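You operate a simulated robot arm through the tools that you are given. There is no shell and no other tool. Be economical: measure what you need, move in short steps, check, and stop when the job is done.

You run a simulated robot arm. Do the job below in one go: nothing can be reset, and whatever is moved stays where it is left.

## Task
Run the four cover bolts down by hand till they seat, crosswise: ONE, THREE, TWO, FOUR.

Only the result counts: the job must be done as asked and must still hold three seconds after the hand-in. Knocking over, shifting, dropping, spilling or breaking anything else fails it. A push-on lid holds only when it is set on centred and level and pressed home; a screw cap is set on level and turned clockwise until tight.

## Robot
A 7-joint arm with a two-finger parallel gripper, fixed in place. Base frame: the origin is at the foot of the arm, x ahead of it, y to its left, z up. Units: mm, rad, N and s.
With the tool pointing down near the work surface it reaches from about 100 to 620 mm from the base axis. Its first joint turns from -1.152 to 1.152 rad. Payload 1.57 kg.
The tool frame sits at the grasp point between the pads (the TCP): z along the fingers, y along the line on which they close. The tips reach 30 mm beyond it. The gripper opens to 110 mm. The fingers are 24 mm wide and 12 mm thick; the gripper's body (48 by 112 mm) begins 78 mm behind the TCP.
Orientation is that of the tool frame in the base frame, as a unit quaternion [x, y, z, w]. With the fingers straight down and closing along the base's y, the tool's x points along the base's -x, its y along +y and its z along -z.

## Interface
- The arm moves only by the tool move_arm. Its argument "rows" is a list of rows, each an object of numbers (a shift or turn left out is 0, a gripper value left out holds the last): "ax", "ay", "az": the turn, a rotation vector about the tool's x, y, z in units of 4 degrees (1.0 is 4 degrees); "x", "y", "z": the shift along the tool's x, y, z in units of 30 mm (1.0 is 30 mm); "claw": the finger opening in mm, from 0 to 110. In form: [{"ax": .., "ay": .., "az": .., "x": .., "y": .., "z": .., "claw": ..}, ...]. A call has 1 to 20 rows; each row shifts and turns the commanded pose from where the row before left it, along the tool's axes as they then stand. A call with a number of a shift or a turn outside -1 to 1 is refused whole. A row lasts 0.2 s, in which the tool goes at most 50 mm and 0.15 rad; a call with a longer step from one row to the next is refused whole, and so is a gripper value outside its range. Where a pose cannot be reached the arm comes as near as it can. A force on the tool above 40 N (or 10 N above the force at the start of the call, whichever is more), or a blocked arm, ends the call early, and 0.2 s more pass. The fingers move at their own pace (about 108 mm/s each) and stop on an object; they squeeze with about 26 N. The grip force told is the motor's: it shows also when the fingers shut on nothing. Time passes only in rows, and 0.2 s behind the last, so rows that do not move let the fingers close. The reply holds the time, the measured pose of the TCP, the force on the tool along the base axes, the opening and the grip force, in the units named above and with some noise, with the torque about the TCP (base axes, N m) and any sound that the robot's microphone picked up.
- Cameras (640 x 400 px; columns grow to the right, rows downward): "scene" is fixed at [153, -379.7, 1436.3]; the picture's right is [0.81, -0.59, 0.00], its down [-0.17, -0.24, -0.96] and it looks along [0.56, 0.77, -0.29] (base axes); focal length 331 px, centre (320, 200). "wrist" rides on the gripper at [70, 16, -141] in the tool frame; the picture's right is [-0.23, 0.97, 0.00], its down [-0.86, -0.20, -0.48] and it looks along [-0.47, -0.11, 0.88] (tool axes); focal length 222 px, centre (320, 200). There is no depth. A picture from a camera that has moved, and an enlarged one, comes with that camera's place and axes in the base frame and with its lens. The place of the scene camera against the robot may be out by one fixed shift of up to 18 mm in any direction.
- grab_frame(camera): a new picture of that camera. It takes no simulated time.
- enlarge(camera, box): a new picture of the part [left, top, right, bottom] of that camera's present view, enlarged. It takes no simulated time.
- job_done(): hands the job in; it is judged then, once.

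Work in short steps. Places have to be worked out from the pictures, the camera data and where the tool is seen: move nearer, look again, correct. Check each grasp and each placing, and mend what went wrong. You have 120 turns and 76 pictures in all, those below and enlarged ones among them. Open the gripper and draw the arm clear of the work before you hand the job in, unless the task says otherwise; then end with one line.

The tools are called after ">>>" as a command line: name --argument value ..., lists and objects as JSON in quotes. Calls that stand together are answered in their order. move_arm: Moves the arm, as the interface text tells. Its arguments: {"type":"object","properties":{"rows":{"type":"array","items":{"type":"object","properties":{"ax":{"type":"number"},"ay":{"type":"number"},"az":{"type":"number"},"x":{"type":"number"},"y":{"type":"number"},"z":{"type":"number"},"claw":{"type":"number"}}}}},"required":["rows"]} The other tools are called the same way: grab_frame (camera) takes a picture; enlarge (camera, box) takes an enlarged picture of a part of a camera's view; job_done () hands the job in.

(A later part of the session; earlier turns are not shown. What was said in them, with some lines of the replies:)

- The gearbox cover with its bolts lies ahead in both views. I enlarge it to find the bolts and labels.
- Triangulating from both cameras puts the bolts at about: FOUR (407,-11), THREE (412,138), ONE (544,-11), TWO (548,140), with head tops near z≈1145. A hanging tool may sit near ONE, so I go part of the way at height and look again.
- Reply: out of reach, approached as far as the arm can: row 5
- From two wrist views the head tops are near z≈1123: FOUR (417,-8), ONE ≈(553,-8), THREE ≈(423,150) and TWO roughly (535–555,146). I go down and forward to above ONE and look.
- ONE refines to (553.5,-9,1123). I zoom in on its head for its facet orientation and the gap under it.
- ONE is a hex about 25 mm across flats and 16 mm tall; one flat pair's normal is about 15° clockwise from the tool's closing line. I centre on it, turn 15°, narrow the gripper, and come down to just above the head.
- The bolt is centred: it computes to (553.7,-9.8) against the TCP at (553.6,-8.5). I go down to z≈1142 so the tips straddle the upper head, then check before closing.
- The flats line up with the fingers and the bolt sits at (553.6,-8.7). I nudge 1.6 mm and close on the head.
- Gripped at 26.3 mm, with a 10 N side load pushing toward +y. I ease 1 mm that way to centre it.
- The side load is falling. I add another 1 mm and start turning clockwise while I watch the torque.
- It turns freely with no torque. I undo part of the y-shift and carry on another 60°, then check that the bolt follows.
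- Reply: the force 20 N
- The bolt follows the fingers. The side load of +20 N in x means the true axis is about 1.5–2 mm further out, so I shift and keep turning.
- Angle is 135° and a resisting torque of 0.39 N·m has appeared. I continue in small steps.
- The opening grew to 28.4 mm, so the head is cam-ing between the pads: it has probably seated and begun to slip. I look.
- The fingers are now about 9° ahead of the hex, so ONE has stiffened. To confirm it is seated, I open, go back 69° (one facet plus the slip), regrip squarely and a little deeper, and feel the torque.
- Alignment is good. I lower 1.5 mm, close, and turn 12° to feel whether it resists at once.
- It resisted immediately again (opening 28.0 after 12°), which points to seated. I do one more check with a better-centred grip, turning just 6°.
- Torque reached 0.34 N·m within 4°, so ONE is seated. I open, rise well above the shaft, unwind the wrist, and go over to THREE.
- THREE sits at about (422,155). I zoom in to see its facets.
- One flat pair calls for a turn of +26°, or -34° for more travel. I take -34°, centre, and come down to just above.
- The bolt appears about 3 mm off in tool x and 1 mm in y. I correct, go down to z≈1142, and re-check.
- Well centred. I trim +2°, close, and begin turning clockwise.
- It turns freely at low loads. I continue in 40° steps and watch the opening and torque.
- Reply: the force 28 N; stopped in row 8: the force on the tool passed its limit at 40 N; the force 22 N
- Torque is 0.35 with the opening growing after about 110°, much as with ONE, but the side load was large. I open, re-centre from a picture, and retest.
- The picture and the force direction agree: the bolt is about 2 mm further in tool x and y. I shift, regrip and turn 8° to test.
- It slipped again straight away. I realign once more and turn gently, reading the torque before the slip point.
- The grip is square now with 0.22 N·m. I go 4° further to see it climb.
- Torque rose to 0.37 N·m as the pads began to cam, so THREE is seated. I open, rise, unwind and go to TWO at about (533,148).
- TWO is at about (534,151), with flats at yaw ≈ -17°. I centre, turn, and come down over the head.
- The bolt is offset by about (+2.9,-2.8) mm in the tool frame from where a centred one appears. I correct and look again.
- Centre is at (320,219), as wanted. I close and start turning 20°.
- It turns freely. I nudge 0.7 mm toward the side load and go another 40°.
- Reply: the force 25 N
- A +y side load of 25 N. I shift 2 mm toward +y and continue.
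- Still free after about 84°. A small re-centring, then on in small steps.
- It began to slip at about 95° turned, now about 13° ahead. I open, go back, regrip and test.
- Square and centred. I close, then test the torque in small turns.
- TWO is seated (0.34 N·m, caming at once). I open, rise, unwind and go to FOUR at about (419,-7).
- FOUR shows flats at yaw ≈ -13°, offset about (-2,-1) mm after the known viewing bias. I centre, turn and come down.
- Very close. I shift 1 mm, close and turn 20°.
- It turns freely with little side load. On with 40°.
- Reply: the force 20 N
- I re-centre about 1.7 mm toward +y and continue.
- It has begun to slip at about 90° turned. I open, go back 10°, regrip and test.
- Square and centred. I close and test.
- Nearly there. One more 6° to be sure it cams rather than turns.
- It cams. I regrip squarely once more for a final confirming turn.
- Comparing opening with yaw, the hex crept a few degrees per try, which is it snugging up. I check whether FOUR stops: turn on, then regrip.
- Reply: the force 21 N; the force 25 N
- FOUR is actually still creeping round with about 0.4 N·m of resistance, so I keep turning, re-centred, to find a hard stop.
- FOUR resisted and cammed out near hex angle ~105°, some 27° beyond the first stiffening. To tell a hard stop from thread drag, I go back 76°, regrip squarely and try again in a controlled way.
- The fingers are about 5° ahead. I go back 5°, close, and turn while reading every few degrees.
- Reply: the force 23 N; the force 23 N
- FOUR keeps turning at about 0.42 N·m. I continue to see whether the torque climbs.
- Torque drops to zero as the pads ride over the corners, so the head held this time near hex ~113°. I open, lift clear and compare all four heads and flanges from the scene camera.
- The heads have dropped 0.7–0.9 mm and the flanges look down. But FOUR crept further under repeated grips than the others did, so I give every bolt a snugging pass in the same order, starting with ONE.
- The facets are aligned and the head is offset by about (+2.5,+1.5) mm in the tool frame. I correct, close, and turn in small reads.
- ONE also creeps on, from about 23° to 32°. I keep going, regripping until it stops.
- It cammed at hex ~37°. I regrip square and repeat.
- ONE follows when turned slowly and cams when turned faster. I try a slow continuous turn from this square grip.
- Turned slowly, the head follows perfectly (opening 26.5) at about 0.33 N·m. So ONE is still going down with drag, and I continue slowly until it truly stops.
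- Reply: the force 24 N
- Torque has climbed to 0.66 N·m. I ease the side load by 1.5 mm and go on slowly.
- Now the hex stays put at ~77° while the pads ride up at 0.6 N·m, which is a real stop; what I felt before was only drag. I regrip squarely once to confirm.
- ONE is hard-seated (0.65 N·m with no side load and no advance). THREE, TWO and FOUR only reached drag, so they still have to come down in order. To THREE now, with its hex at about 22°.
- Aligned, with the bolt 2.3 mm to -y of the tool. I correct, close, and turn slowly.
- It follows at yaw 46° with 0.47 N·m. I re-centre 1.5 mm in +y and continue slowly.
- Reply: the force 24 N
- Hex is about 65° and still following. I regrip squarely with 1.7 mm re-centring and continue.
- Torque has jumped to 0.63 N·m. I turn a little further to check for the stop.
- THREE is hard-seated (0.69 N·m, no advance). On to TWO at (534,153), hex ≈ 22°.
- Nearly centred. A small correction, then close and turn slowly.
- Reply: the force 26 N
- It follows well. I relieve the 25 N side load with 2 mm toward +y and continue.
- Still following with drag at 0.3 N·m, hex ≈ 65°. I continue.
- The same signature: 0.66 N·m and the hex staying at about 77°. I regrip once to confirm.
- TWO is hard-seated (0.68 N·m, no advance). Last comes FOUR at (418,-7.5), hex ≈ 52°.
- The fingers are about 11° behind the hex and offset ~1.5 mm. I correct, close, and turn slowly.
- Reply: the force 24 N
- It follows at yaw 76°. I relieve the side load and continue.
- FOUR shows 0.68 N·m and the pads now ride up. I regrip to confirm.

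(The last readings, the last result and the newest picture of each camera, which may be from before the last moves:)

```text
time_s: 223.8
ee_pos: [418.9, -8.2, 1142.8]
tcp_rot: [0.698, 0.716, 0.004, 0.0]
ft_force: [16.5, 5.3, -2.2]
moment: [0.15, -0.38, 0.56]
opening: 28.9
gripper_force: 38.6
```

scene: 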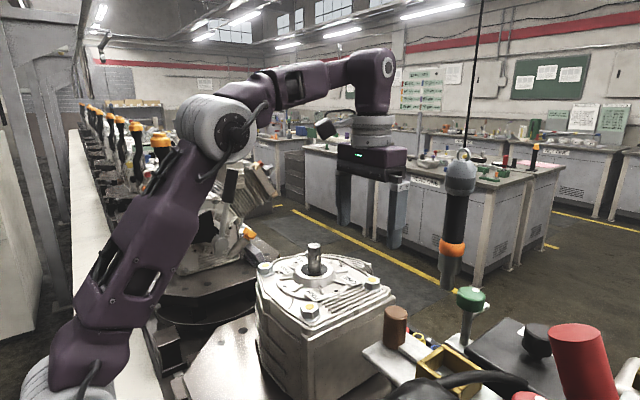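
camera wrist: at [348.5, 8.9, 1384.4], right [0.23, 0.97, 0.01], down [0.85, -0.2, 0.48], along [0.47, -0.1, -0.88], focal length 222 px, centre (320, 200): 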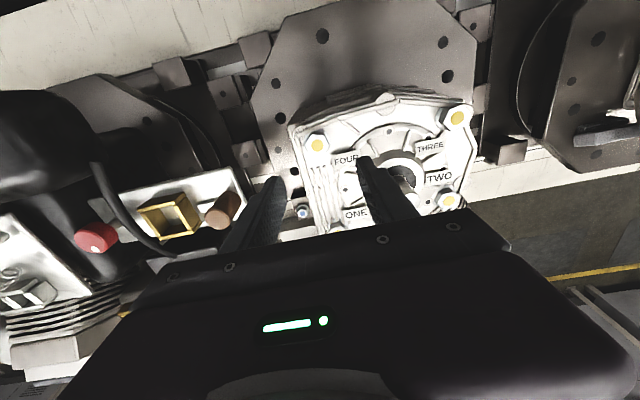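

FOUR is hard-seated too (0.65 N·m, no advance). I open, lift clear, and take a last look.

>>> move_arm --rows '[{"claw": 80}, {}, {"z": -0.9}, {"z": -0.9}, {"z": -0.9}, {"z": -0.9}, {"x": 0.5, "z": -0.5}, {}]'

>>> grab_frame --camera "scene"

>>> enlarge --camera "scene" --box '[240, 230, 400, 330]'

```text
time_s: 225.6
ee_pos: [415.7, 5.8, 1264.0]
tcp_rot: [0.698, 0.716, 0.003, 0.0]
ft_force: [0.4, -0.3, -0.9]
moment: [0.01, -0.02, -0.01]
opening: 80.1
gripper_force: 0.1
```

```text
21 pictures are left
```

scene: 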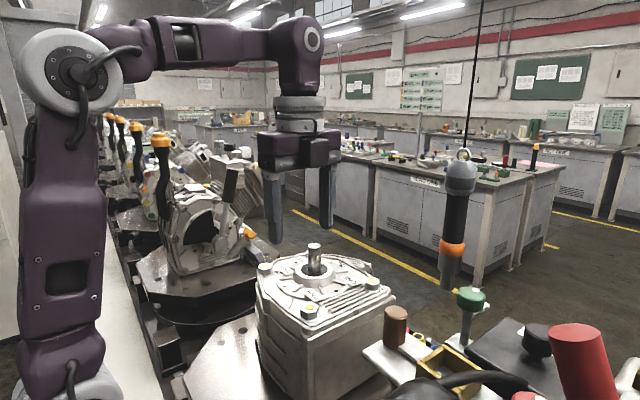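

```text
4.00 times, centred on (320, 280) of scene
camera zoom: at [153.0, -379.7, 1436.3], right [0.81, -0.59, 0.0], down [-0.17, -0.24, -0.96], along [0.56, 0.77, -0.29], focal length 1325 px, centre (320, -120)
```

zoom: 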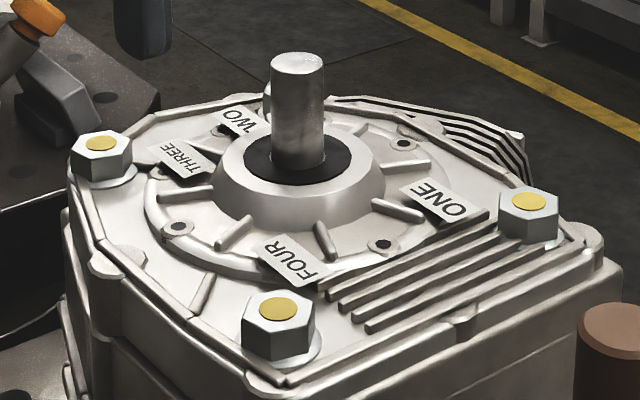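

All four bolts are down, nothing else has moved, and the arm is clear with the gripper open. I hand in.

>>> job_done

```text
The job is handed in.
```

All four cover bolts are run down to a firm stop in the order ONE, THREE, TWO, FOUR, each holding at about 0.65 N·m; an earlier pass in that order stopped short on drag (FOUR ran on a bit further then), so all four were finished in a second one.
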